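You operate a simulated robot arm through the tools that you are given. There is no shell and no other tool.

The job below is to be done with a simulated robot arm. You get a single attempt, and the scene is never put back.

JOB
Set up the nutrunner for program 1: 6 bar, 10 mm socket on.
Fine: open the air valve before setting the pressure, and leave it open; the program dial ends on 1; the other two sockets stay on their pegs.
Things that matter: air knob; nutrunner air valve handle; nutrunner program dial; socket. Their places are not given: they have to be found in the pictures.

Only the result counts: the job must be done as asked and must still hold three seconds after the hand-in. Knocking over, shifting, dropping, spilling or breaking anything else fails it.

ROBOT AND FRAMES
A 7-joint arm with a fingered hand, fixed in place. Base frame: the origin is at the foot of the arm, x ahead of it, y to its left, z up. Readings come in mm, degrees, newtons and seconds.
Its first joint turns from -69.0 to 172.0 degrees. Payload 5 kg.
Tool frame: the origin (TCP) lies between the finger pads and is the grasp point; the fingertips stand 32 mm ahead of it; z points along the fingers, y is the line along which they close. The gripper opens to 160 mm. The gripper's body begins 89 mm behind the TCP. The gripper is a hand of 3 fingers: y runs from the thumb to the fingers, the wrist lies at [0, 0, -252] in the tool frame, and closing takes about 1.5 s.
Orientation is told as [roll, pitch, yaw] about the base's x, y, z axes, in that order, counted from this pose: with the fingers straight down and closing along the base's y, the tool's x points along the base's -x, its y along +y and its z along -z.

CONTROLS
- The arm moves only by the tool step_arm. Its argument "commands" is a list of rows, each a list of 3 entries, a list of its own where there are three numbers: the turn, a rotation vector about the base's x, y, z in units of 6 degrees (1.0 is 6 degrees), then the shift along the base's x, y, z in units of 50 mm (1.0 is 50 mm), then the opening, from 0 (shut) to 1 (fully open). In form: [[[ax, ay, az], [dx, dy, dz], claw], ...]. A call has 1 to 20 rows; each row shifts and turns the commanded pose from where the row before left it. A call with a number of a shift or a turn outside -1 to 1 is refused whole. Rows are played at 5 a second. More than 50 mm and 8.6 degrees between two rows, or a gripper value outside its range, and nothing of the call is played. A pose out of reach is approached as far as the arm can. The call stops where the force on the tool passes 70 N (or 10 N more than at its start, if that is more) or the arm is blocked; 0.2 s more then pass. Each finger travels about 108 mm/s and halts on what it meets, pressing with about 27 N; the grip force reading is that of the motor and also rises with nothing between the fingers. The clock runs only during rows and for 0.2 s after the last one: add rows that do not move to give the fingers time. The reply holds the time, the measured pose of the TCP, the force on the tool along the base axes, the opening and the grip force, in the units named above and with some noise, with the torque about the TCP (base axes, N m) and any sound that the robot's microphone picked up, and new pictures: "pictures" is both (left out), scene, wrist or none.
- Cameras (640 x 400 px; columns grow to the right, rows downward): "scene" is fixed at [220.2, -652, 1672.2]; the picture's right is [0.72, -0.69, 0.00], its down [-0.20, -0.21, -0.96] and it looks along [0.66, 0.69, -0.29] (base axes); focal length 214 px, centre (320, 200). "wrist" rides on the gripper at [65, -4, -116] in the tool frame; the picture's right is [0.06, 1.00, 0.00], its down [-0.87, 0.05, -0.49] and it looks along [-0.49, 0.03, 0.87] (tool axes); focal length 261 px, centre (320, 200).
- move_column(by): slides the trunk up (or, below 0, down) by that many mm; the arm rides with it, the base frame stays. It gives what a move gives, with no picture.
- grasp_type(shape): the hand has 3 fingers and takes this shape, open, in about a second: jaw (thumb against the fingers, like two jaws); tri (thumb and two fingers); tip (a fingertip pinch); poke (one finger out to press); point (the index stretched); flat (the hand flat); cup (the hand cupped); fist (a fist). The gripper value then closes the fingers along that shape, each until it touches; the sizes above hold for jaw. It gives what a move gives, with no picture.
- locate(camera, pixels): for up to 12 pixels [column, row] of the newest picture of that camera ("zoom" is the newest enlarged one), the place [x, y, z] in the base frame of the surface seen there, good to about 3 mm, but the place of the scene camera against the robot may be out by one fixed shift of up to 18 mm in any direction. The clock stands still meanwhile.
- close_up(camera, box): a new picture of the part [left, top, right, bottom] of that camera's present view, enlarged. The clock stands still meanwhile.
- hand_in(): hands the job in; it is judged then, once.

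Open the gripper and draw the arm clear of the work before you hand the job in, unless the task says otherwise.

The tools are called after ">>>" as name(argument=value, ...) on one line, values as JSON. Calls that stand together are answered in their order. step_arm: Moves the arm, as the interface text tells. Its arguments: {"type":"object","properties":{"commands":{"type":"array"},"pictures":{"type":"string","enum":["both","scene","wrist","none"]}},"required":["commands"]} The other tools are called the same way: move_column (by) slides the trunk up or down; grasp_type (shape) gives the hand a shape; locate (camera, pixels) gives the place of the surface under pixels of a picture; close_up (camera, box) takes an enlarged picture of a part of a camera's view; hand_in () hands the job in.

At the start:

```text
time: 0.0
tool_pos: [541.8, -224.0, 1415.9]
tcp_rot: [0.1, 0.0, 0.0]
force: [-0.2, 0.3, 0.2]
wrist_torque: [-0.01, 0.01, 0.01]
gripper_width: 160.0
grasp_force: 0.0
shape: jaw
trunk travel left (down, up): [-825.0, 115.0]
```

scene: 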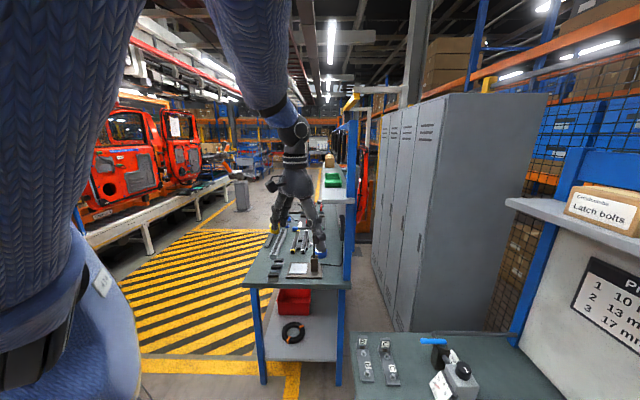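
wrist: 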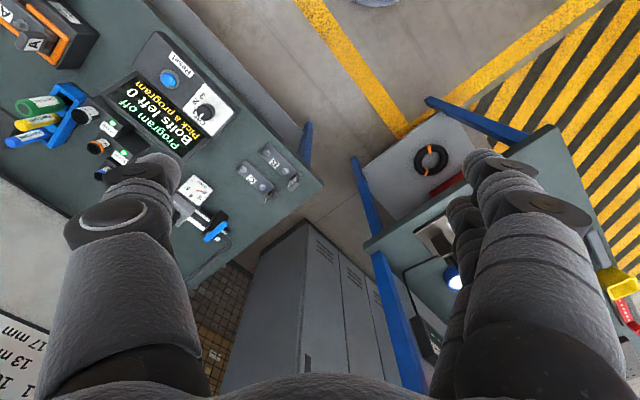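

The wrist picture shows the nutrunner bench at the left (dial near (205,110), sockets near (100,130), gauge near (195,190), valve near (215,225)). I enlarge these and look at the scene too.

>>> close_up(camera="wrist", box=[0, 0, 320, 200])

>>> close_up(camera="wrist", box=[80, 130, 320, 280])

>>> close_up(camera="scene", box=[340, 240, 640, 400])

```text
2.00 times, centred on (160, 100) of wrist
```

zoom: 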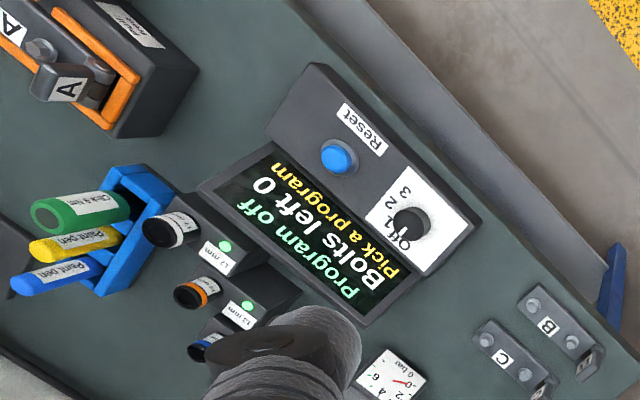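

```text
2.67 times, centred on (200, 205) of wrist
```

zoom: 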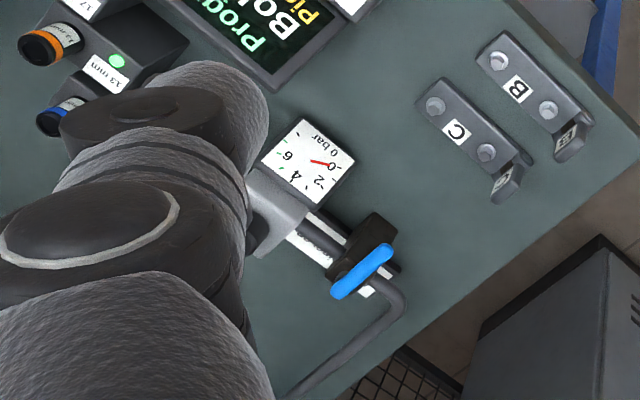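

```text
2.13 times, centred on (490, 320) of scene
```

zoom: 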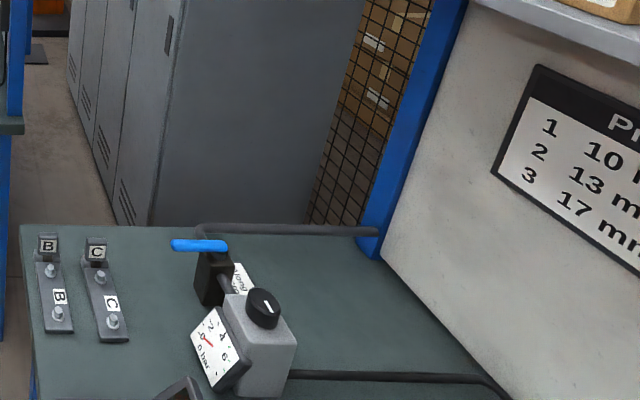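

I locate the things visible in the wrist camera: dial, screen, sockets, gauge, valve, bench surface.

>>> locate(camera="wrist", pixels=[[205, 112], [215, 95], [168, 80], [84, 115], [97, 147], [101, 173], [195, 188], [214, 232], [260, 130], [35, 30], [60, 100], [230, 232]])

>>> locate(camera="scene", pixels=[[433, 341], [462, 371], [440, 355], [362, 341], [385, 342], [440, 385], [480, 355], [540, 360]])

```text
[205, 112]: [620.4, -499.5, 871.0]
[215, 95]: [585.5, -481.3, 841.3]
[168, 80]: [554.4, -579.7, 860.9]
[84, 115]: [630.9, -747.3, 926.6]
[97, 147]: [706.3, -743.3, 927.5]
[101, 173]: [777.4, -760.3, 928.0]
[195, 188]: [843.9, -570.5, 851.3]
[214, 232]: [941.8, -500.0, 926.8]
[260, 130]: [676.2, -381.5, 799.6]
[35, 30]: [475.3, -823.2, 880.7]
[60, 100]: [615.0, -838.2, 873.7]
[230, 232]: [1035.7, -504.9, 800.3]
```

```text
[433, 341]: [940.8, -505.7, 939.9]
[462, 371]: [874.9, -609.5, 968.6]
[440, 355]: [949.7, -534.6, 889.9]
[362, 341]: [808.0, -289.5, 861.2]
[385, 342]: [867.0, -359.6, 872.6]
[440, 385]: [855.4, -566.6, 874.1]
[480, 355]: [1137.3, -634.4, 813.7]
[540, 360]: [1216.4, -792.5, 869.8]
```

The bench top is at z≈800 and the sockets stand near (630..777, -750, 927). I move the arm toward -y for a better look at the whole bench.

>>> step_arm(commands=[[[0, 0, 0], [-0.2, -0.9, 0], 1], [[0, 0, 0], [-0.2, -0.9, 0], 1], [[0, 0, 0], [-0.2, -0.9, 0], 1], [[0, 0, 0], [-0.2, -0.9, 0], 1], [[0, 0, 0], [-0.2, -0.9, 0], 1], [[0, 0, 0], [-0.2, -0.9, 0], 1], [[0, 0, 0], [-0.2, -0.9, 0], 1], [[0, 0, 0], [0, 0, 0], 1]])

```text
time: 1.8
tool_pos: [473.3, -538.4, 1416.2]
tcp_rot: [0.0, 0.0, 0.0]
force: [0.3, 1.4, 0.6]
wrist_torque: [-0.01, 0.0, 0.03]
gripper_width: 159.8
grasp_force: 0.0
shape: jaw
trunk travel left (down, up): [-825.0, 115.0]
```

scene: 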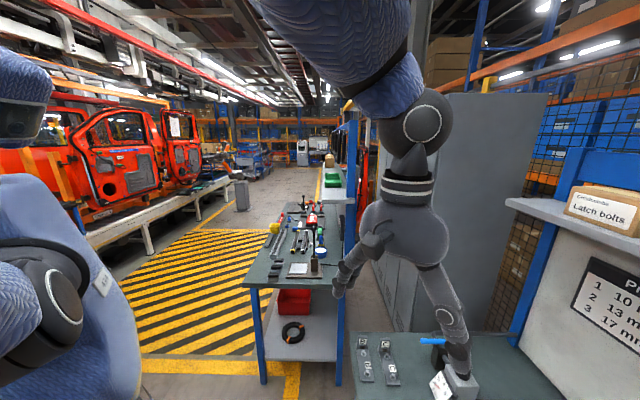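
wrist: 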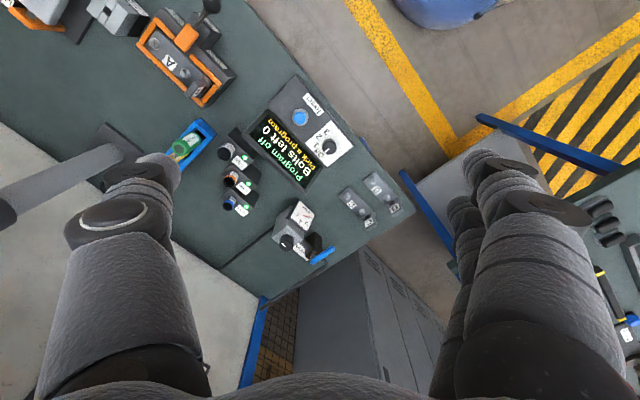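

The bench edge runs diagonally; there are more objects at the top left (orange frame at (180,55), grey items at (110,15), a grey arm at (60,180)). I enlarge the views.

>>> close_up(camera="wrist", box=[0, 0, 240, 150])

>>> close_up(camera="wrist", box=[200, 80, 420, 270])

>>> locate(camera="wrist", pixels=[[226, 151], [228, 179], [228, 203], [287, 241], [320, 256], [330, 146], [180, 60], [110, 15], [60, 180], [100, 150], [40, 10], [300, 215]])

```text
2.67 times, centred on (120, 75) of wrist
```

zoom: 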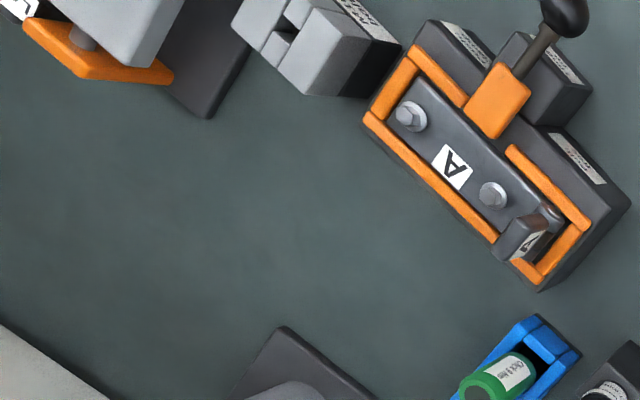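

```text
2.11 times, centred on (310, 175) of wrist
```

zoom: 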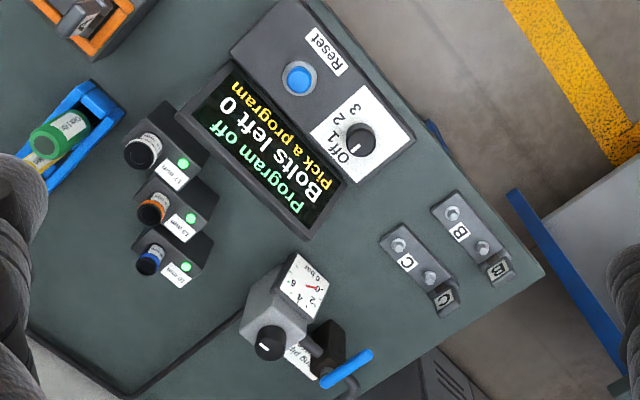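

```text
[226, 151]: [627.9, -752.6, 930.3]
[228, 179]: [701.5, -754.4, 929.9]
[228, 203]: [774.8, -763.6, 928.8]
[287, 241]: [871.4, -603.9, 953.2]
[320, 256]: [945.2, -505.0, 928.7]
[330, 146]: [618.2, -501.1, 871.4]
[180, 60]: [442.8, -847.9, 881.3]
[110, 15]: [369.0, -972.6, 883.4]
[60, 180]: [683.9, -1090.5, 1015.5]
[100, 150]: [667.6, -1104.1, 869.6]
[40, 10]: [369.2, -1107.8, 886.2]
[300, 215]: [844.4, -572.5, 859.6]
```

The 10 mm socket (blue ring) stands at about (775,-763,929). The nutrunner itself has not been identified yet, so I turn the camera further toward -y.

>>> step_arm(commands=[[[0, 0, 0], [-0.6, -0.8, 0.2], 1], [[0, 0, 0], [-0.6, -0.8, 0.2], 1], [[0, 0, 0], [-0.6, -0.8, 0.2], 1], [[0, 0, 0], [-0.6, -0.8, 0.2], 1], [[0, 0, -1], [0, -0.4, 0], 1], [[0, 0, -1], [0, 0, 0], 1], [[0, 0, -1], [0, 0, 0], 1], [[0, 0, -1], [0, 0, 0], 1], [[0, 0, -1], [0, 0, 0], 1], [[0, 0, -1], [0, 0, 0], 1], [[0, 0, 0], [0, 0, 0], 1]])

```text
refused: row 1 steps farther than a row can; nothing moved
```

The row length was slightly over 50 mm; I send it with smaller shifts.

>>> step_arm(commands=[[[0, 0, 0], [-0.5, -0.75, 0.2], 1], [[0, 0, 0], [-0.5, -0.75, 0.2], 1], [[0, 0, 0], [-0.5, -0.75, 0.2], 1], [[0, 0, 0], [-0.5, -0.75, 0.2], 1], [[0, 0, -1], [0, -0.4, 0], 1], [[0, 0, -1], [0, 0, 0], 1], [[0, 0, -1], [0, 0, 0], 1], [[0, 0, -1], [0, 0, 0], 1], [[0, 0, -1], [0, 0, 0], 1], [[0, 0, -1], [0, 0, 0], 1], [[0, 0, 0], [0, 0, 0], 1]])

```text
time: 4.2
tool_pos: [372.5, -708.6, 1454.6]
tcp_rot: [-0.1, 0.0, -36.1]
force: [-0.1, 0.1, 0.7]
wrist_torque: [-0.02, -0.01, -0.02]
gripper_width: 160.3
grasp_force: 0.0
shape: jaw
trunk travel left (down, up): [-825.0, 115.0]
```

scene: 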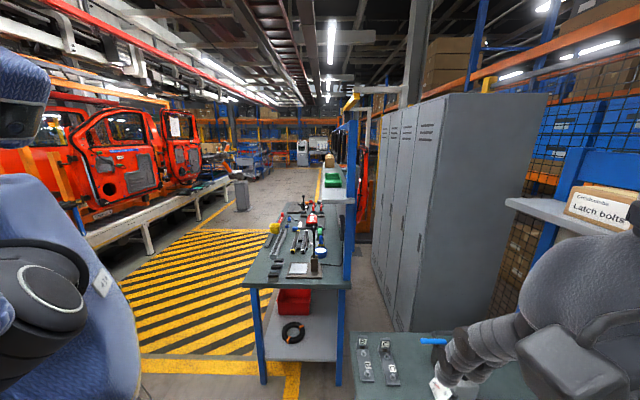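
wrist: 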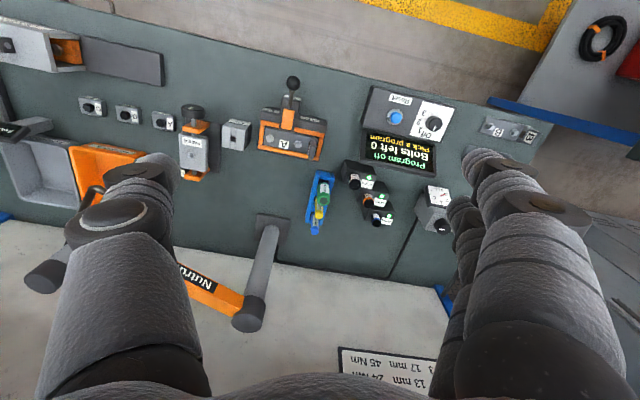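

An orange arm marked "Nutru..." hangs from a post near (250,315), its end hidden by a finger. I enlarge that and locate points.

>>> close_up(camera="wrist", box=[0, 60, 340, 340])

>>> locate(camera="wrist", pixels=[[250, 318], [215, 290], [35, 282], [70, 262], [110, 160], [95, 195], [190, 140], [235, 135], [165, 120], [282, 140], [30, 125], [60, 45]])

```text
1.43 times, centred on (170, 200) of wrist
```

zoom: 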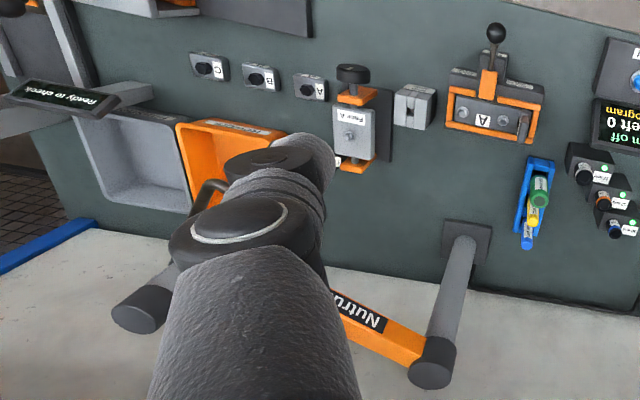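

```text
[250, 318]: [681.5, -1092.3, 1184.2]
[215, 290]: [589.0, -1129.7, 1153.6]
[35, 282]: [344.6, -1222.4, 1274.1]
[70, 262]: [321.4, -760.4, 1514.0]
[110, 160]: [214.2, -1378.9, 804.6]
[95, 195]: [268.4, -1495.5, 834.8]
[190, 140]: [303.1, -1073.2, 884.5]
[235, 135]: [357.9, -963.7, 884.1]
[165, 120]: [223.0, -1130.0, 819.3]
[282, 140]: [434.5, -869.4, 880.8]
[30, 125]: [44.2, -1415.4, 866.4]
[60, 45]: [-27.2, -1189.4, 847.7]
```

The nutrunner itself lies behind the thumb. I turn the hand further so it comes in the gap between the fingers.

>>> step_arm(commands=[[[0, 0, -1], [0, 0, 0], 1], [[0, 0, -1], [0, 0, 0], 1], [[0, 0, -1], [0, 0, 0], 1], [[0, 0, -1], [0, 0, 0], 1], [[0, 0, -1], [0, 0, 0], 1], [[0, 0, 0], [0, 0, 0], 1]], pictures="wrist")

```text
time: 5.6
tool_pos: [371.5, -709.2, 1456.2]
tcp_rot: [0.1, 0.1, -66.2]
force: [0.7, 1.1, 0.1]
wrist_torque: [0.06, -0.01, 0.0]
gripper_width: 159.8
grasp_force: 0.1
shape: jaw
trunk travel left (down, up): [-825.0, 115.0]
```

wrist: 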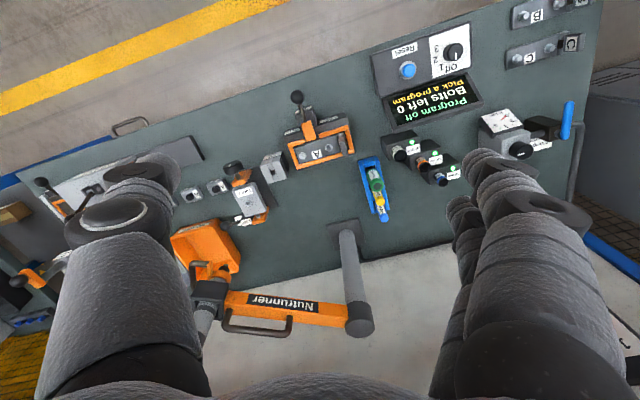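

>>> close_up(camera="wrist", box=[160, 150, 400, 360])

>>> locate(camera="wrist", pixels=[[360, 327], [335, 312], [270, 306], [232, 305], [210, 290], [260, 330], [203, 268], [205, 320], [212, 245], [245, 195], [265, 310]])

```text
1.90 times, centred on (280, 255) of wrist
```

zoom: 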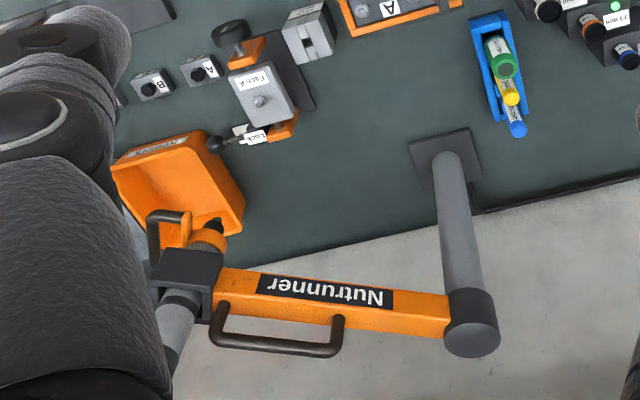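

```text
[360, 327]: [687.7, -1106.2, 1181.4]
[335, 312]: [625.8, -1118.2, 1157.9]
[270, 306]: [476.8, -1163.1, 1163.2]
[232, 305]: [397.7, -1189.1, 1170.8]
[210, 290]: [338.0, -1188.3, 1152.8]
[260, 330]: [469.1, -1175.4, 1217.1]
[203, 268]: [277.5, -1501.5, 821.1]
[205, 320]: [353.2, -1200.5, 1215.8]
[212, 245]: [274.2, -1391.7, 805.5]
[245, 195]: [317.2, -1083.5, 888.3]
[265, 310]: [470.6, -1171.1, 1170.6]
```

The nutrunner hangs on a swing arm (post at about (688,-1106), tool end at about (340,-1195)), with a pull handle on the orange bar near (470,-1172,1217). I first inspect the air valve and regulator closely and start with them.

>>> step_arm(commands=[[[0, 0, 0.5], [0.658, 0.458, -0.4], 1], [[0, 0, 0.5], [0.658, 0.458, -0.4], 1], [[0, 0, 0.5], [0.658, 0.458, -0.4], 1], [[0, 0, 0.5], [0.658, 0.458, -0.4], 1], [[0, 0, 0.5], [0.658, 0.458, -0.4], 1], [[0, 0, 0.5], [0.658, 0.458, -0.4], 1], [[0, 0, 0.5], [0.658, 0.458, -0.4], 1], [[0, 0, 0.5], [0.658, 0.458, -0.4], 1], [[0, 0, 0.5], [0.658, 0.458, -0.4], 1], [[0, 0, 0.5], [0.658, 0.458, -0.4], 1], [[0, 0, 0], [0, 0, 0], 1]])

```text
time: 8.0
tool_pos: [700.4, -481.2, 1255.5]
tcp_rot: [0.0, 0.0, -36.0]
force: [-0.7, -1.6, -0.3]
wrist_torque: [0.01, -0.05, 0.0]
gripper_width: 159.9
grasp_force: 0.0
shape: jaw
trunk travel left (down, up): [-825.0, 115.0]
```

scene: 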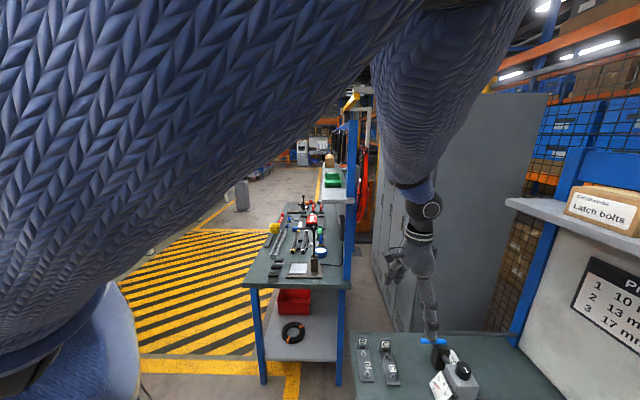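
wrist: 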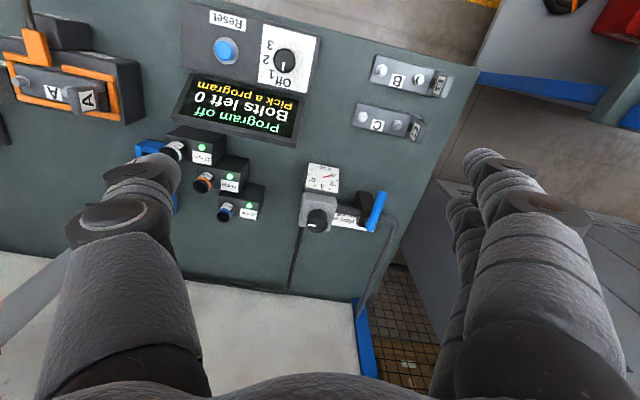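

>>> close_up(camera="wrist", box=[280, 150, 410, 260])

>>> close_up(camera="wrist", box=[180, 0, 340, 130])

>>> close_up(camera="wrist", box=[150, 120, 270, 230])

```text
3.64 times, centred on (345, 205) of wrist
```

zoom: 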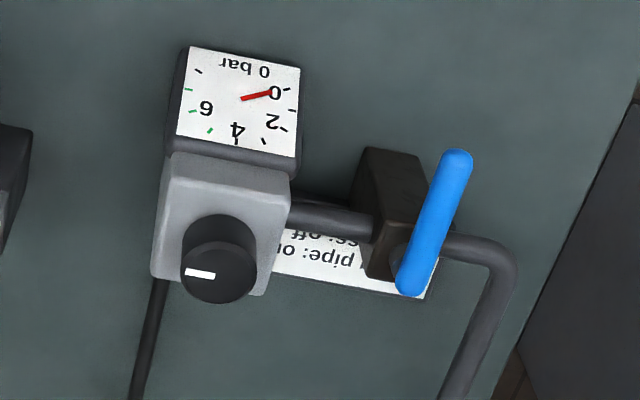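

```text
3.08 times, centred on (260, 65) of wrist
```

zoom: 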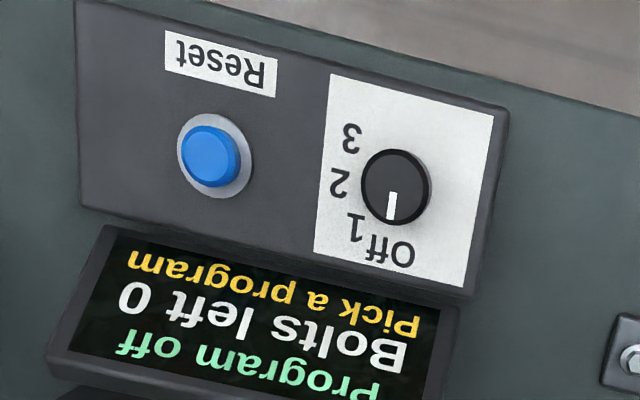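

```text
3.64 times, centred on (210, 175) of wrist
```

zoom: 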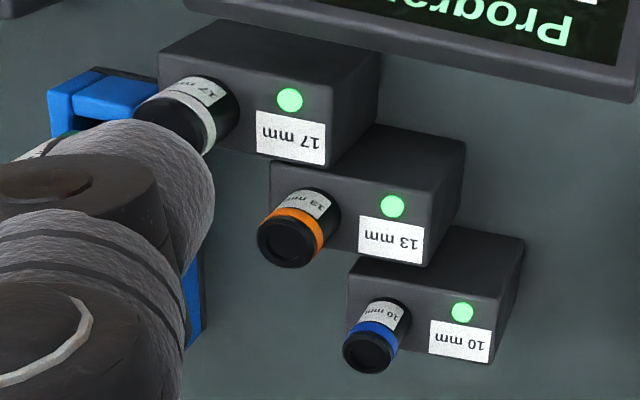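

The lever lies across the pipe (off), the program dial on Off, the gauge at 0. I take the zoom over the valve again and locate the lever ends, body, knob and indicator.

>>> close_up(camera="wrist", box=[295, 160, 405, 250])

```text
4.44 times, centred on (350, 205) of wrist
```

zoom: 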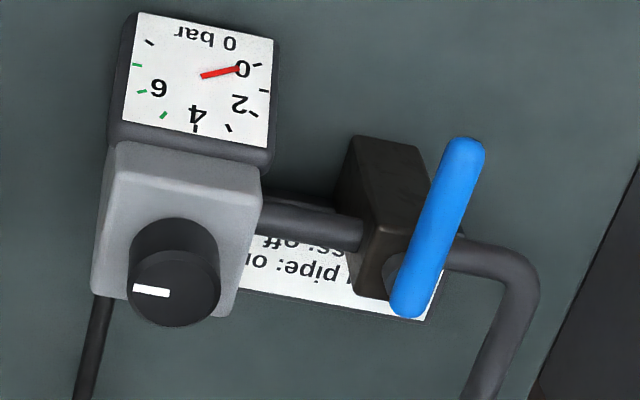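

>>> locate(camera="zoom", pixels=[[464, 150], [436, 225], [408, 302], [388, 165], [375, 270], [310, 225], [480, 252], [520, 310], [172, 290], [140, 288], [190, 160], [395, 265]])

>>> locate(camera="wrist", pixels=[[285, 55], [283, 62], [225, 50], [224, 213], [201, 184], [171, 152], [248, 213], [234, 200], [222, 216], [240, 190]])

```text
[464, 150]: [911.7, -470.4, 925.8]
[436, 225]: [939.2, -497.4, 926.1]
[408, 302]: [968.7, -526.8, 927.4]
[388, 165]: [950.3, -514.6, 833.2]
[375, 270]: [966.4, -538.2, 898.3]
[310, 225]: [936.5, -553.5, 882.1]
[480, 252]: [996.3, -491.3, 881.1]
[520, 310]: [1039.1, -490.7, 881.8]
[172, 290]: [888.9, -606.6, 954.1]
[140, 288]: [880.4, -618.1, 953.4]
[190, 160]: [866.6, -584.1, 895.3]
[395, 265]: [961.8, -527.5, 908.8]
```

```text
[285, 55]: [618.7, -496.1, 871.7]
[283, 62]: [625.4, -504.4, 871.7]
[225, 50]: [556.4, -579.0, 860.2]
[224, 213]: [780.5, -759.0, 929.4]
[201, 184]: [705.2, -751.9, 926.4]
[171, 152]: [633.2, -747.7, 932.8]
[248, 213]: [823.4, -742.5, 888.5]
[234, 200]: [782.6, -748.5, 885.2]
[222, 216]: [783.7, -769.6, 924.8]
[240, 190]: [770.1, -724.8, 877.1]
```

Pipe direction is (0.71,0.71); the lever pivots at about (964,-523) with its tip at about (912,-470,926). I lower the trunk 200 mm to get better horizontal reach at this height.

>>> move_column(by=-200)

>>> grasp_type(shape="jaw")

>>> step_arm(commands=[[[0, 0, 0], [0, 0, 0], 0.4], [[0, 0, -0.75], [0, 0, 0], 0.4], [[0, 0, -0.75], [0, 0, 0], 0.4]])

```text
time: 10.2
tool_pos: [701.3, -481.1, 1055.5]
tcp_rot: [0.0, 0.0, -36.1]
force: [0.1, -0.6, 0.3]
wrist_torque: [0.0, 0.03, 0.01]
gripper_width: 159.8
grasp_force: 0.0
shape: jaw
trunk travel left (down, up): [-625.0, 315.0]
```

```text
time: 11.1
tool_pos: [702.5, -480.1, 1056.9]
tcp_rot: [0.0, 0.1, -35.9]
force: [0.3, -0.2, 0.1]
wrist_torque: [-0.01, 0.02, 0.03]
gripper_width: 160.0
grasp_force: 0.0
shape: jaw
trunk travel left (down, up): [-625.0, 315.0]
```

```text
time: 11.9
tool_pos: [701.9, -480.6, 1057.0]
tcp_rot: [0.0, 0.0, -45.0]
force: [0.1, -0.6, -0.7]
wrist_torque: [-0.01, 0.02, -0.03]
gripper_width: 64.3
grasp_force: 0.1
shape: jaw
trunk travel left (down, up): [-625.0, 315.0]
```

scene: 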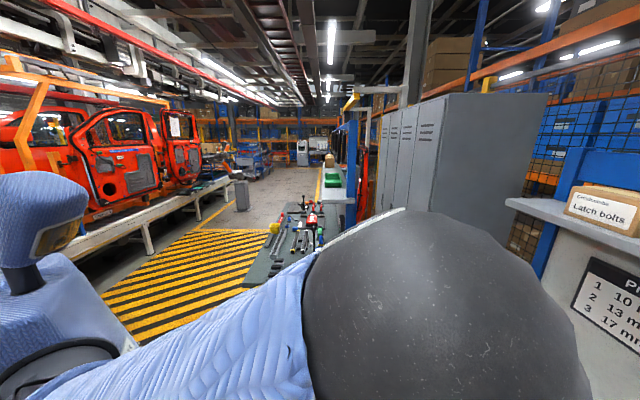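
wrist: 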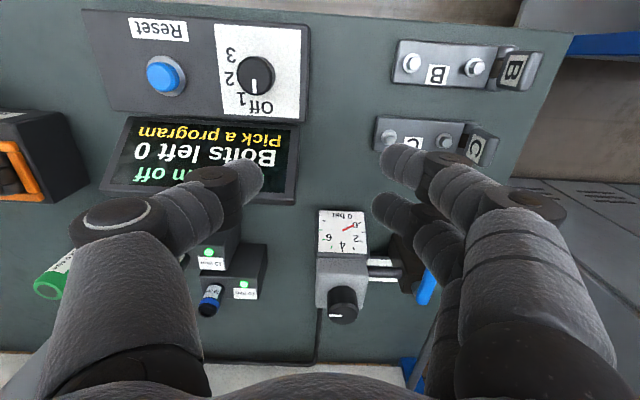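

With yaw -45 the fingers close along the pipe. I move above the lever at about (921,-479) and check the view and reach.

>>> step_arm(commands=[[[0, 0, 0], [0.9, 0, 0], 0.4], [[0, 0, 0], [0.9, 0, 0], 0.4], [[0, 0, 0], [0.9, 0, 0], 0.4], [[0, 0, 0], [0.9, 0, 0], 0.4], [[0, 0, 0], [0.78, 0.03, 0], 0.4], [[0, 0, 0], [0, 0, -0.4], 0.4], [[0, 0, 0], [0, 0, 0], 0.4]])

```text
time: 13.5
tool_pos: [922.3, -478.8, 1034.3]
tcp_rot: [-0.1, -0.1, -45.0]
force: [-0.5, -0.9, -0.3]
wrist_torque: [0.01, 0.01, 0.0]
gripper_width: 64.4
grasp_force: 0.1
shape: jaw
trunk travel left (down, up): [-625.0, 315.0]
```

scene: 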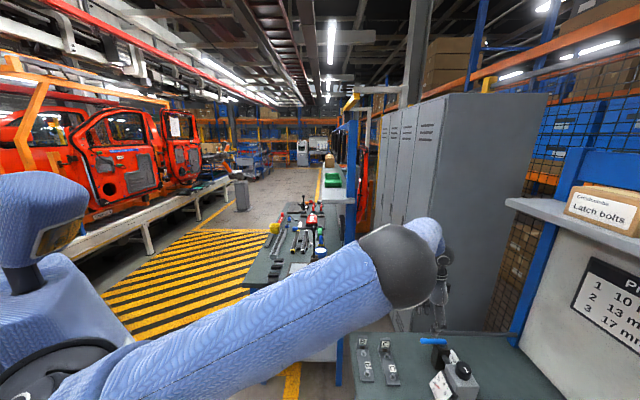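
wrist: 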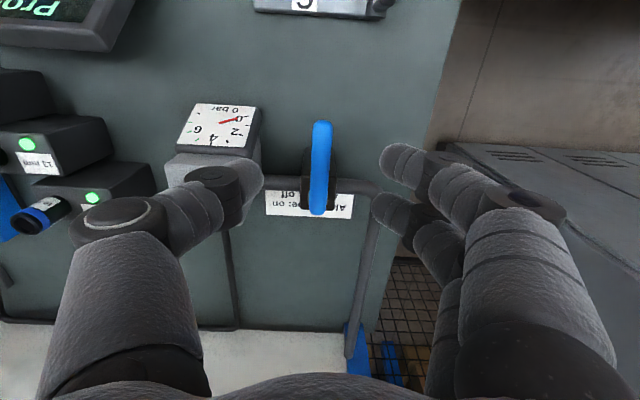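

The lever sits centred between the fingers. I check the regulator's nearest edge so the thumb clears when going down.

>>> locate(camera="wrist", pixels=[[258, 150], [252, 155], [228, 160], [180, 160], [222, 120], [320, 128], [318, 208], [322, 165]])

```text
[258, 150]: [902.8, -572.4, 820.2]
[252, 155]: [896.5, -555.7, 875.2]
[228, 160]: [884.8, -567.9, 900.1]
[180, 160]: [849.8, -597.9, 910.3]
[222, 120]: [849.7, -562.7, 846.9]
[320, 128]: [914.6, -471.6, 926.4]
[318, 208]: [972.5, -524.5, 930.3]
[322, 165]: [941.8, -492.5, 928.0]
```

Regulator edge is at u≈241, clear of the thumb. I narrow the opening slightly, descend to the lever and close.

>>> step_arm(commands=[[[0, 0, 0], [0.04, 0.04, 0], 0.3], [[0, 0, 0], [0, 0, -0.6], 0.3], [[0, 0, 0], [0, 0, -0.6], 0.3], [[0, 0, 0], [0, 0, -0.6], 0.3], [[0, 0, 0], [0, 0, 0], 0.3]], pictures="wrist")

```text
time: 14.7
tool_pos: [921.9, -475.8, 945.7]
tcp_rot: [0.0, -0.1, -45.0]
force: [-0.3, 0.6, 0.0]
wrist_torque: [-0.02, 0.02, 0.02]
gripper_width: 48.5
grasp_force: 0.1
shape: jaw
trunk travel left (down, up): [-625.0, 315.0]
```

wrist: 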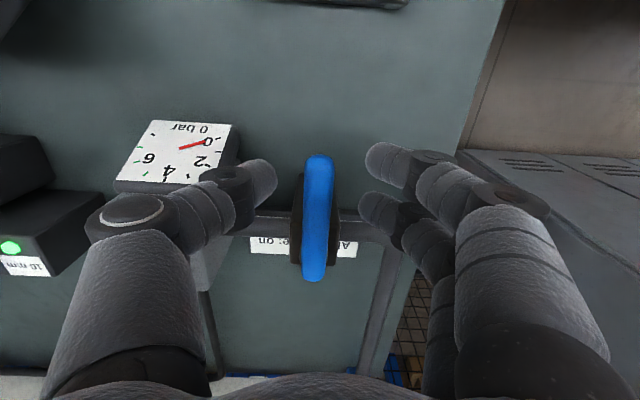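

The lever is between the pads; I close to grip it.

>>> step_arm(commands=[[[0, 0, 0], [0, 0, 0], 0.05], [[0, 0, 0], [0, 0, 0], 0.05], [[0, 0, 0], [0, 0, 0], 0.05]], pictures="wrist")

```text
time: 15.5
tool_pos: [923.2, -478.0, 945.2]
tcp_rot: [0.0, 0.1, -45.0]
force: [0.7, 0.5, -3.0]
wrist_torque: [0.0, -0.02, -0.04]
gripper_width: 10.8
grasp_force: 26.7
shape: jaw
trunk travel left (down, up): [-625.0, 315.0]
```

wrist: 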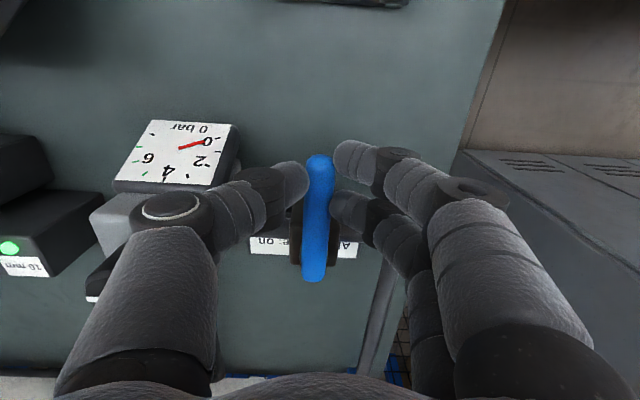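

Gripped with 10.8 mm opening. I test the lever gently with a 6-degree arc toward +u (clockwise from above).

>>> step_arm(commands=[[[0, 0, -1], [0.094, 0.086, 0], 0.05], [[0, 0, 0], [0, 0, 0], 0.05]], pictures="wrist")

```text
time: 16.1
tool_pos: [929.2, -472.3, 944.3]
tcp_rot: [0.0, 0.1, -51.1]
force: [0.1, 0.5, -5.4]
wrist_torque: [-0.01, -0.04, 0.09]
gripper_width: 11.1
grasp_force: 26.9
shape: jaw
trunk travel left (down, up): [-625.0, 315.0]
```

wrist: 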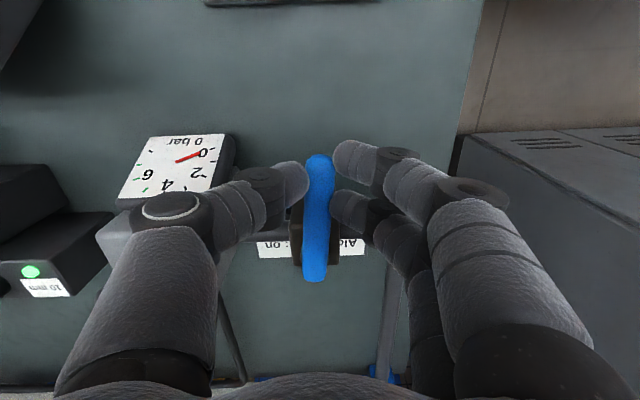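

The lever follows easily. I continue the arc for 18 more degrees and check.

>>> step_arm(commands=[[[0, 0, -1], [0.103, 0.075, 0], 0.05], [[0, 0, -1], [0.111, 0.064, 0], 0.05], [[0, 0, -1], [0.117, 0.052, 0], 0.05], [[0, 0, 0], [0, 0, 0], 0.05]], pictures="both")

```text
time: 17.1
tool_pos: [943.6, -462.0, 945.3]
tcp_rot: [0.0, 0.0, -69.2]
force: [3.9, -0.2, -3.4]
wrist_torque: [0.0, -0.11, 0.18]
gripper_width: 10.9
grasp_force: 27.0
shape: jaw
trunk travel left (down, up): [-625.0, 315.0]
```

scene: 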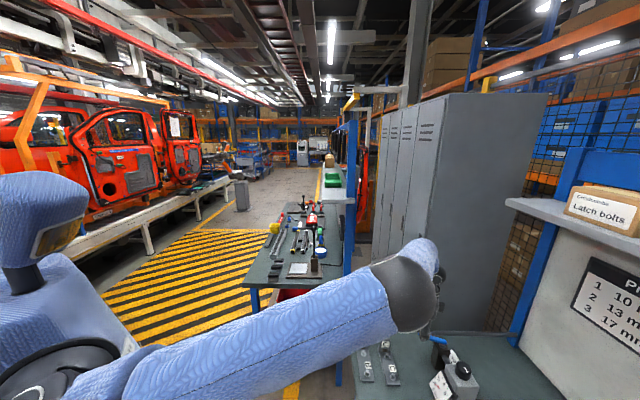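
wrist: 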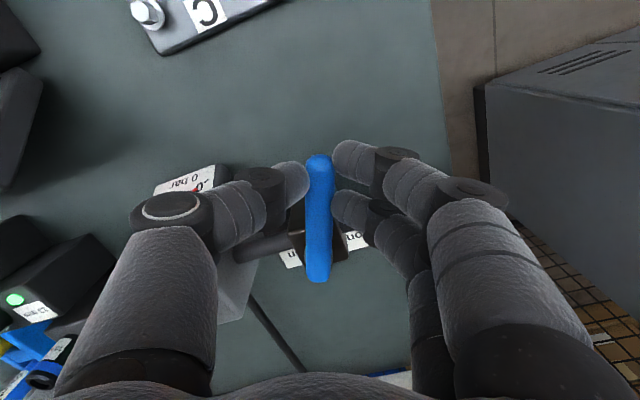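

The lever is turning (now about 24°). I continue the arc to 90°.

>>> step_arm(commands=[[[0, 0, -1], [0.121, 0.039, 0], 0.05], [[0, 0, -1], [0.125, 0.027, 0], 0.05], [[0, 0, -1], [0.127, 0.013, 0], 0.05], [[0, 0, -1], [0.128, 0, 0], 0.05], [[0, 0, -1], [0.127, -0.013, 0], 0.05], [[0, 0, -1], [0.125, -0.027, 0], 0.05], [[0, 0, 0], [0, 0, 0], 0.05]], pictures="both")

```text
time: 18.7
tool_pos: [950.5, -463.8, 950.9]
tcp_rot: [0.1, 0.0, -104.9]
force: [14.9, 49.9, -24.5]
wrist_torque: [1.42, -0.3, 1.99]
gripper_width: 9.0
grasp_force: 26.9
shape: jaw
out of reach, approached as far as the arm can: row 1, 2, 3, 4, 5, 6
trunk travel left (down, up): [-625.0, 315.0]
```

scene: 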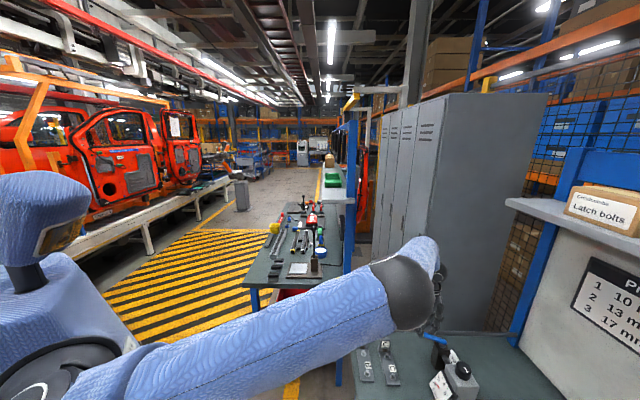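
wrist: 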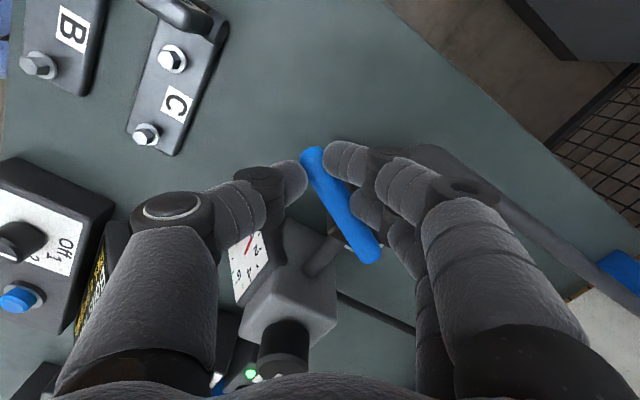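

The arm ran out of reach with the tool vertical; the lever has turned about 33°. I release, rise, and will go on by pushing with a tilted hand.

>>> step_arm(commands=[[[0, 0, 0], [0, 0, 0], 0.35], [[0, 0, 0], [0, 0, 0], 0.35], [[0, 0, 0], [0, 0, 0.7], 0.35], [[0, 0, 0], [0, 0, 0.7], 0.35], [[0, 0, 0], [0, 0, 0.7], 0.35], [[0, 0, 1], [-0.5, 0, 0], 0.35], [[0, 0, 1], [-0.5, 0, 0], 0.35], [[0, 0, 1], [-0.5, 0, 0], 0.35], [[0, 0, 1], [-0.5, 0, 0], 0.35], [[0, 0, 1], [-0.5, 0, 0], 0.35], [[0, 0, 1], [0, 0, 0], 0.35], [[0, 0, 1], [0, 0, 0], 0.35], [[0, 0, 1], [0, 0, 0], 0.35], [[0, 0, 0], [0, 0, 0], 0.35]], pictures="wrist")

```text
time: 21.7
tool_pos: [823.5, -467.9, 1056.8]
tcp_rot: [0.0, 0.0, -56.9]
force: [0.5, -0.5, 0.5]
wrist_torque: [-0.03, 0.0, 0.02]
gripper_width: 55.7
grasp_force: 0.0
shape: jaw
trunk travel left (down, up): [-625.0, 315.0]
```

wrist: 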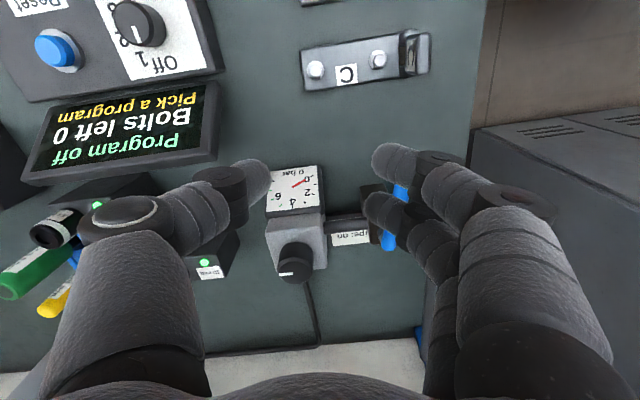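

I turn the hand to face radially outward (yaw -27) and tilt it 30° outward for more reach.

>>> step_arm(commands=[[[0, 0, 1], [0, 0.5, 0.2], 0.2], [[0, 0, 1], [0, 0.3, 0], 0.1], [[0, 0, 1], [0, 0, 0], 0], [[0, 0, 1], [0, 0, 0], 0], [[0, 0, 1], [0, 0, 0], 0], [[-0.454, -0.891, 0], [0, 0, 0], 0], [[-0.454, -0.891, 0], [0, 0, 0], 0], [[-0.454, -0.891, 0], [0, 0, 0], 0], [[-0.454, -0.891, 0], [0, 0, 0], 0], [[-0.454, -0.891, 0], [0, 0, 0], 0], [[0, 0, 0], [0, 0, 0], 0]], pictures="both")

```text
time: 24.1
tool_pos: [822.8, -427.7, 1067.6]
tcp_rot: [0.2, -30.1, -27.1]
force: [0.6, -0.2, -0.7]
wrist_torque: [0.01, 0.01, 0.02]
gripper_width: 0.0
grasp_force: 27.2
shape: jaw
trunk travel left (down, up): [-625.0, 315.0]
```

scene: 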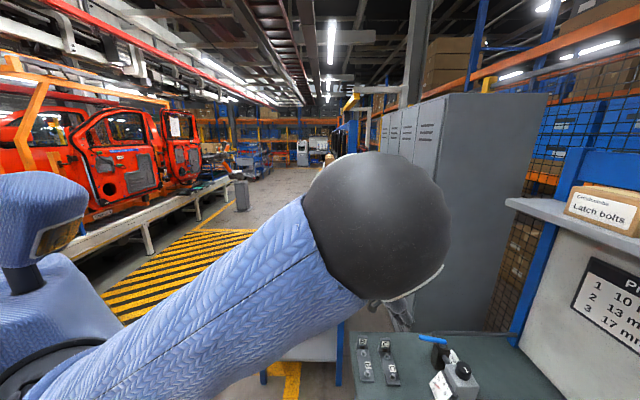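
wrist: 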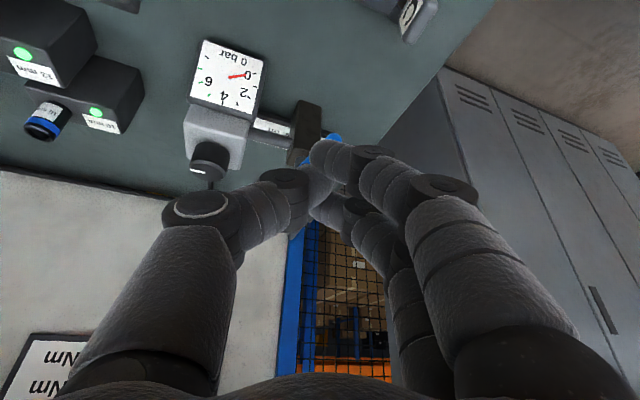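

I take a scene close-up to see the lever's present angle.

>>> close_up(camera="scene", box=[400, 320, 500, 390])

```text
5.71 times, centred on (450, 355) of scene
```

zoom: 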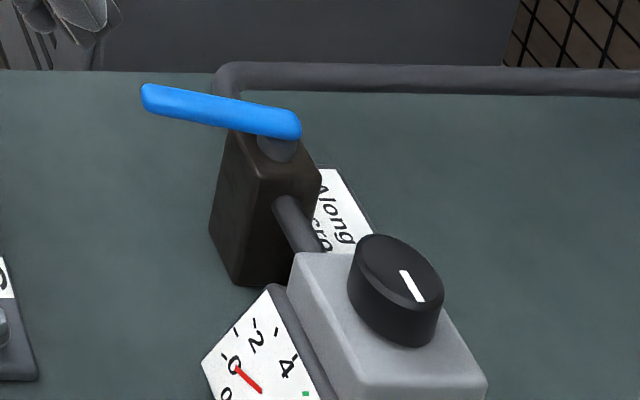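

>>> locate(camera="zoom", pixels=[[152, 95], [210, 106], [280, 122], [294, 126], [275, 175], [405, 285], [360, 260], [440, 290], [395, 340], [300, 225], [230, 80]])

```text
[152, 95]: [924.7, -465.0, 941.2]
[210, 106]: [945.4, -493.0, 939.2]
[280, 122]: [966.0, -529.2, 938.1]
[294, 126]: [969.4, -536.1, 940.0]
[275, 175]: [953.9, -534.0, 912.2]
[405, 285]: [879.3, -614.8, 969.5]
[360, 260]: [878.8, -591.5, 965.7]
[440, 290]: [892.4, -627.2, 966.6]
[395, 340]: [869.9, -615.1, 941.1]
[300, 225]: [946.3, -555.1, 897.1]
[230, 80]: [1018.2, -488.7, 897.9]
```

The lever is at about 122° now. I bring the closed, tilted fingers to the regulator-side of the lever at about (899,-496), first above it.

>>> step_arm(commands=[[[0, 0, 0], [0.5, -0.45, -0.3], 0], [[0, 0, 0], [0.5, -0.45, -0.3], 0], [[0, 0, 0], [0.52, -0.46, -0.5], 0], [[0, 0, 0], [0, 0, 0], 0]], pictures="both")

>>> close_up(camera="scene", box=[380, 290, 500, 390])

```text
time: 25.1
tool_pos: [897.9, -494.4, 1013.8]
tcp_rot: [0.1, -30.1, -27.0]
force: [0.4, -0.4, 0.1]
wrist_torque: [-0.01, -0.03, 0.02]
gripper_width: 0.0
grasp_force: 27.3
shape: jaw
trunk travel left (down, up): [-625.0, 315.0]
```

scene: 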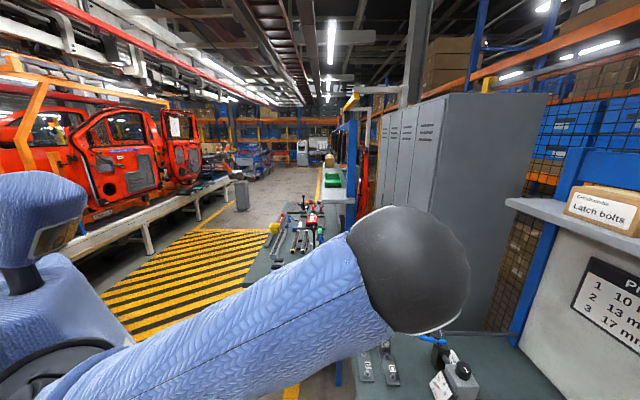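
wrist: 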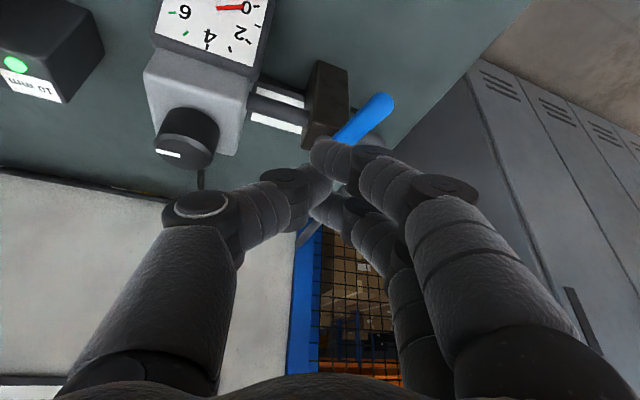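

```text
4.00 times, centred on (440, 340) of scene
```

zoom: 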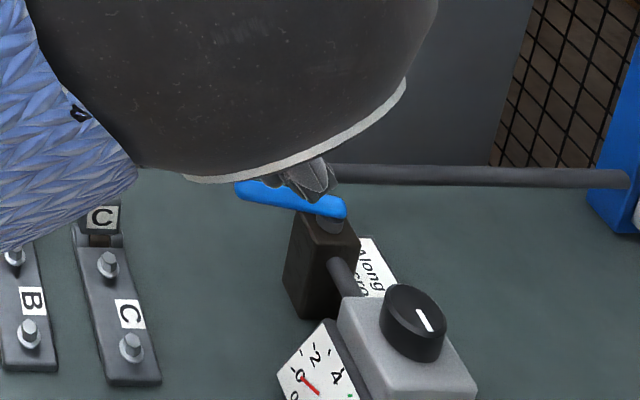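

I locate the lever in the wrist picture ((385,100) and (340,135)).

>>> locate(camera="wrist", pixels=[[388, 101], [362, 118], [340, 135], [325, 95], [325, 130]])

```text
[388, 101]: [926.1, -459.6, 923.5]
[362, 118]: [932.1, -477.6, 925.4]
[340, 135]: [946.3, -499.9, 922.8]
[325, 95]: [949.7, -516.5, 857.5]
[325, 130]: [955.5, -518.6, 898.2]
```

Lever line confirmed. I shift 10 mm toward the bench front and descend beside the lever to TCP z≈930.

>>> step_arm(commands=[[[0, 0, 0], [-0.14, 0.15, 0], 0], [[0, 0, 0], [0, 0, -0.5], 0], [[0, 0, 0], [0, 0, -0.5], 0], [[0, 0, 0], [0, 0, -0.5], 0], [[0, 0, 0], [0, 0, -0.15], 0], [[0, 0, 0], [0, 0, 0], 0]], pictures="wrist")

>>> close_up(camera="scene", box=[380, 290, 500, 390])

```text
time: 26.5
tool_pos: [893.5, -487.9, 930.1]
tcp_rot: [0.1, -30.0, -27.0]
force: [-0.6, -0.2, 1.2]
wrist_torque: [0.02, -0.06, 0.02]
gripper_width: 0.0
grasp_force: 26.9
shape: jaw
trunk travel left (down, up): [-625.0, 315.0]
```

wrist: 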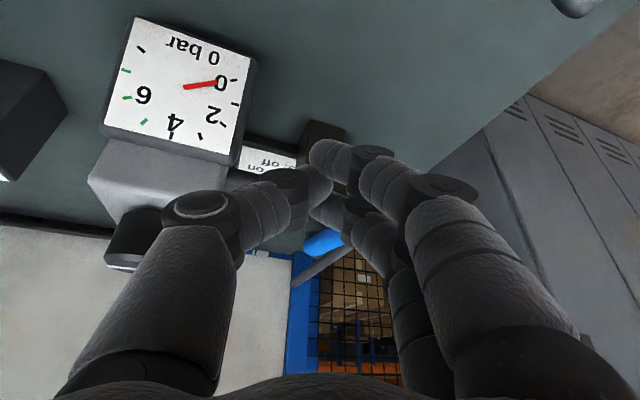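

```text
4.00 times, centred on (440, 340) of scene
```

zoom: 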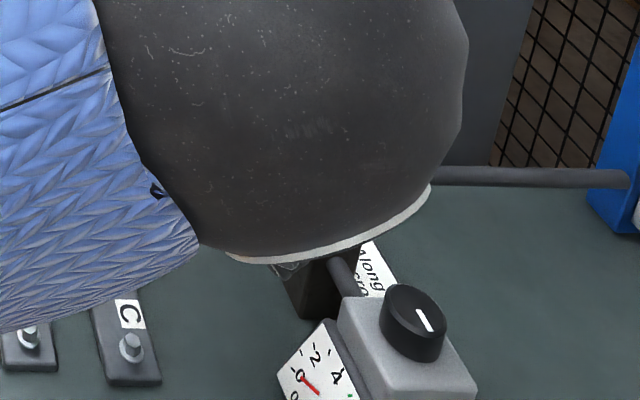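

The fingers are beside the lever. I sweep them along an arc about the pivot and watch the force.

>>> step_arm(commands=[[[0, 0, 0], [0.08, 0.16, 0], 0], [[0, 0, 0], [0.112, 0.134, 0], 0], [[0, 0, 0], [0.134, 0.112, 0], 0], [[0, 0, 0], [0.152, 0.086, 0], 0], [[0, 0, 0], [0.164, 0.06, 0], 0], [[0, 0, 0], [0, 0, 0], 0]], pictures="wrist")

```text
time: 27.9
tool_pos: [922.2, -459.8, 929.8]
tcp_rot: [0.1, -29.9, -27.0]
force: [-0.2, -0.9, -0.4]
wrist_torque: [-0.02, -0.02, 0.0]
gripper_width: 0.0
grasp_force: 26.7
shape: jaw
trunk travel left (down, up): [-625.0, 315.0]
```

wrist: 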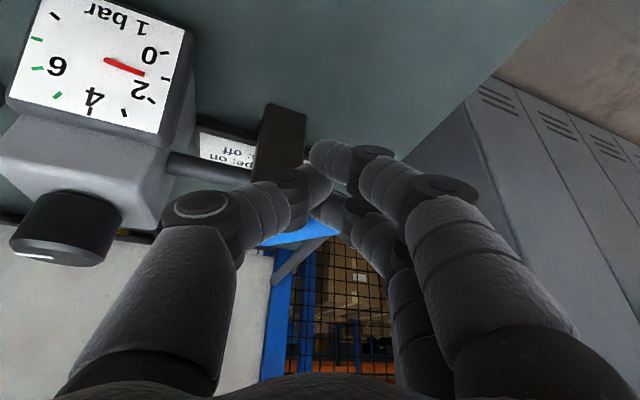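

The gauge now shows 1 bar, so the valve is opening this way. I go on with the arc.

>>> step_arm(commands=[[[0, 0, 0], [0.17, 0.03, 0], 0], [[0, 0, 0], [0.176, 0, 0], 0], [[0, 0, 0], [0.17, -0.03, 0], 0], [[0, 0, 0], [0.164, -0.06, 0], 0], [[0, 0, 0], [0.078, -0.04, 0], 0], [[0, 0, 0], [0, 0, 0], 0]], pictures="both")

>>> close_up(camera="scene", box=[380, 290, 500, 390])

```text
time: 29.3
tool_pos: [963.4, -464.5, 930.2]
tcp_rot: [0.1, -30.0, -27.1]
force: [-0.6, 0.1, 0.2]
wrist_torque: [0.02, -0.02, -0.02]
gripper_width: 0.1
grasp_force: 26.7
shape: jaw
trunk travel left (down, up): [-625.0, 315.0]
```

scene: 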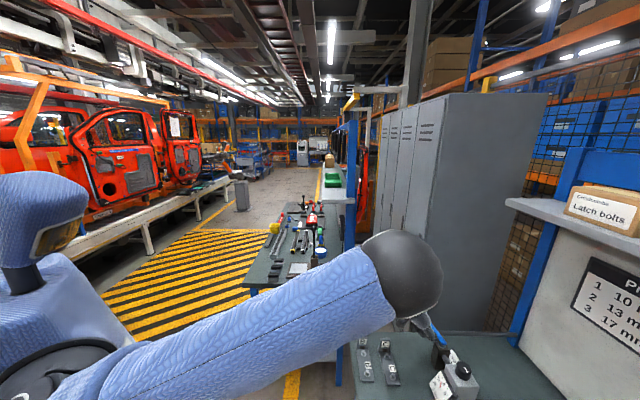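
wrist: 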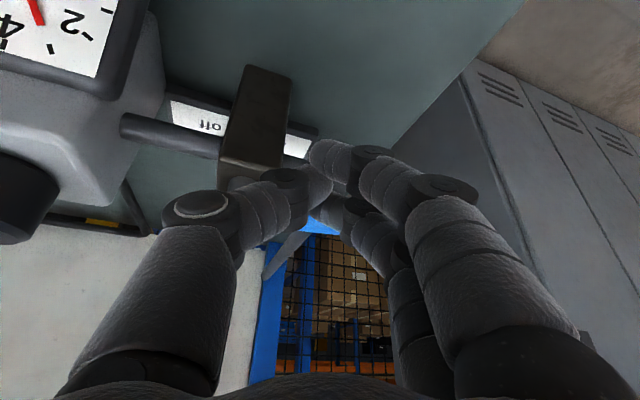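

```text
4.00 times, centred on (440, 340) of scene
```

zoom: 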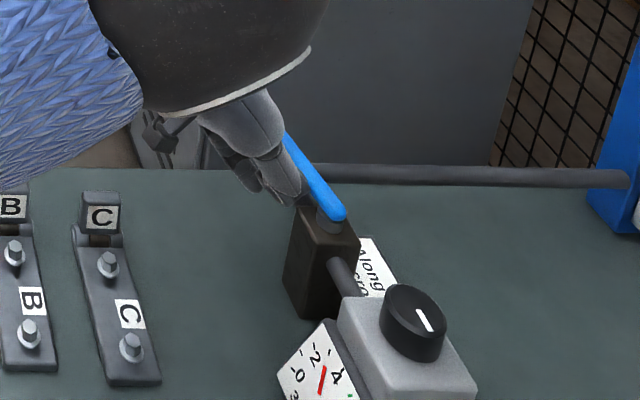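

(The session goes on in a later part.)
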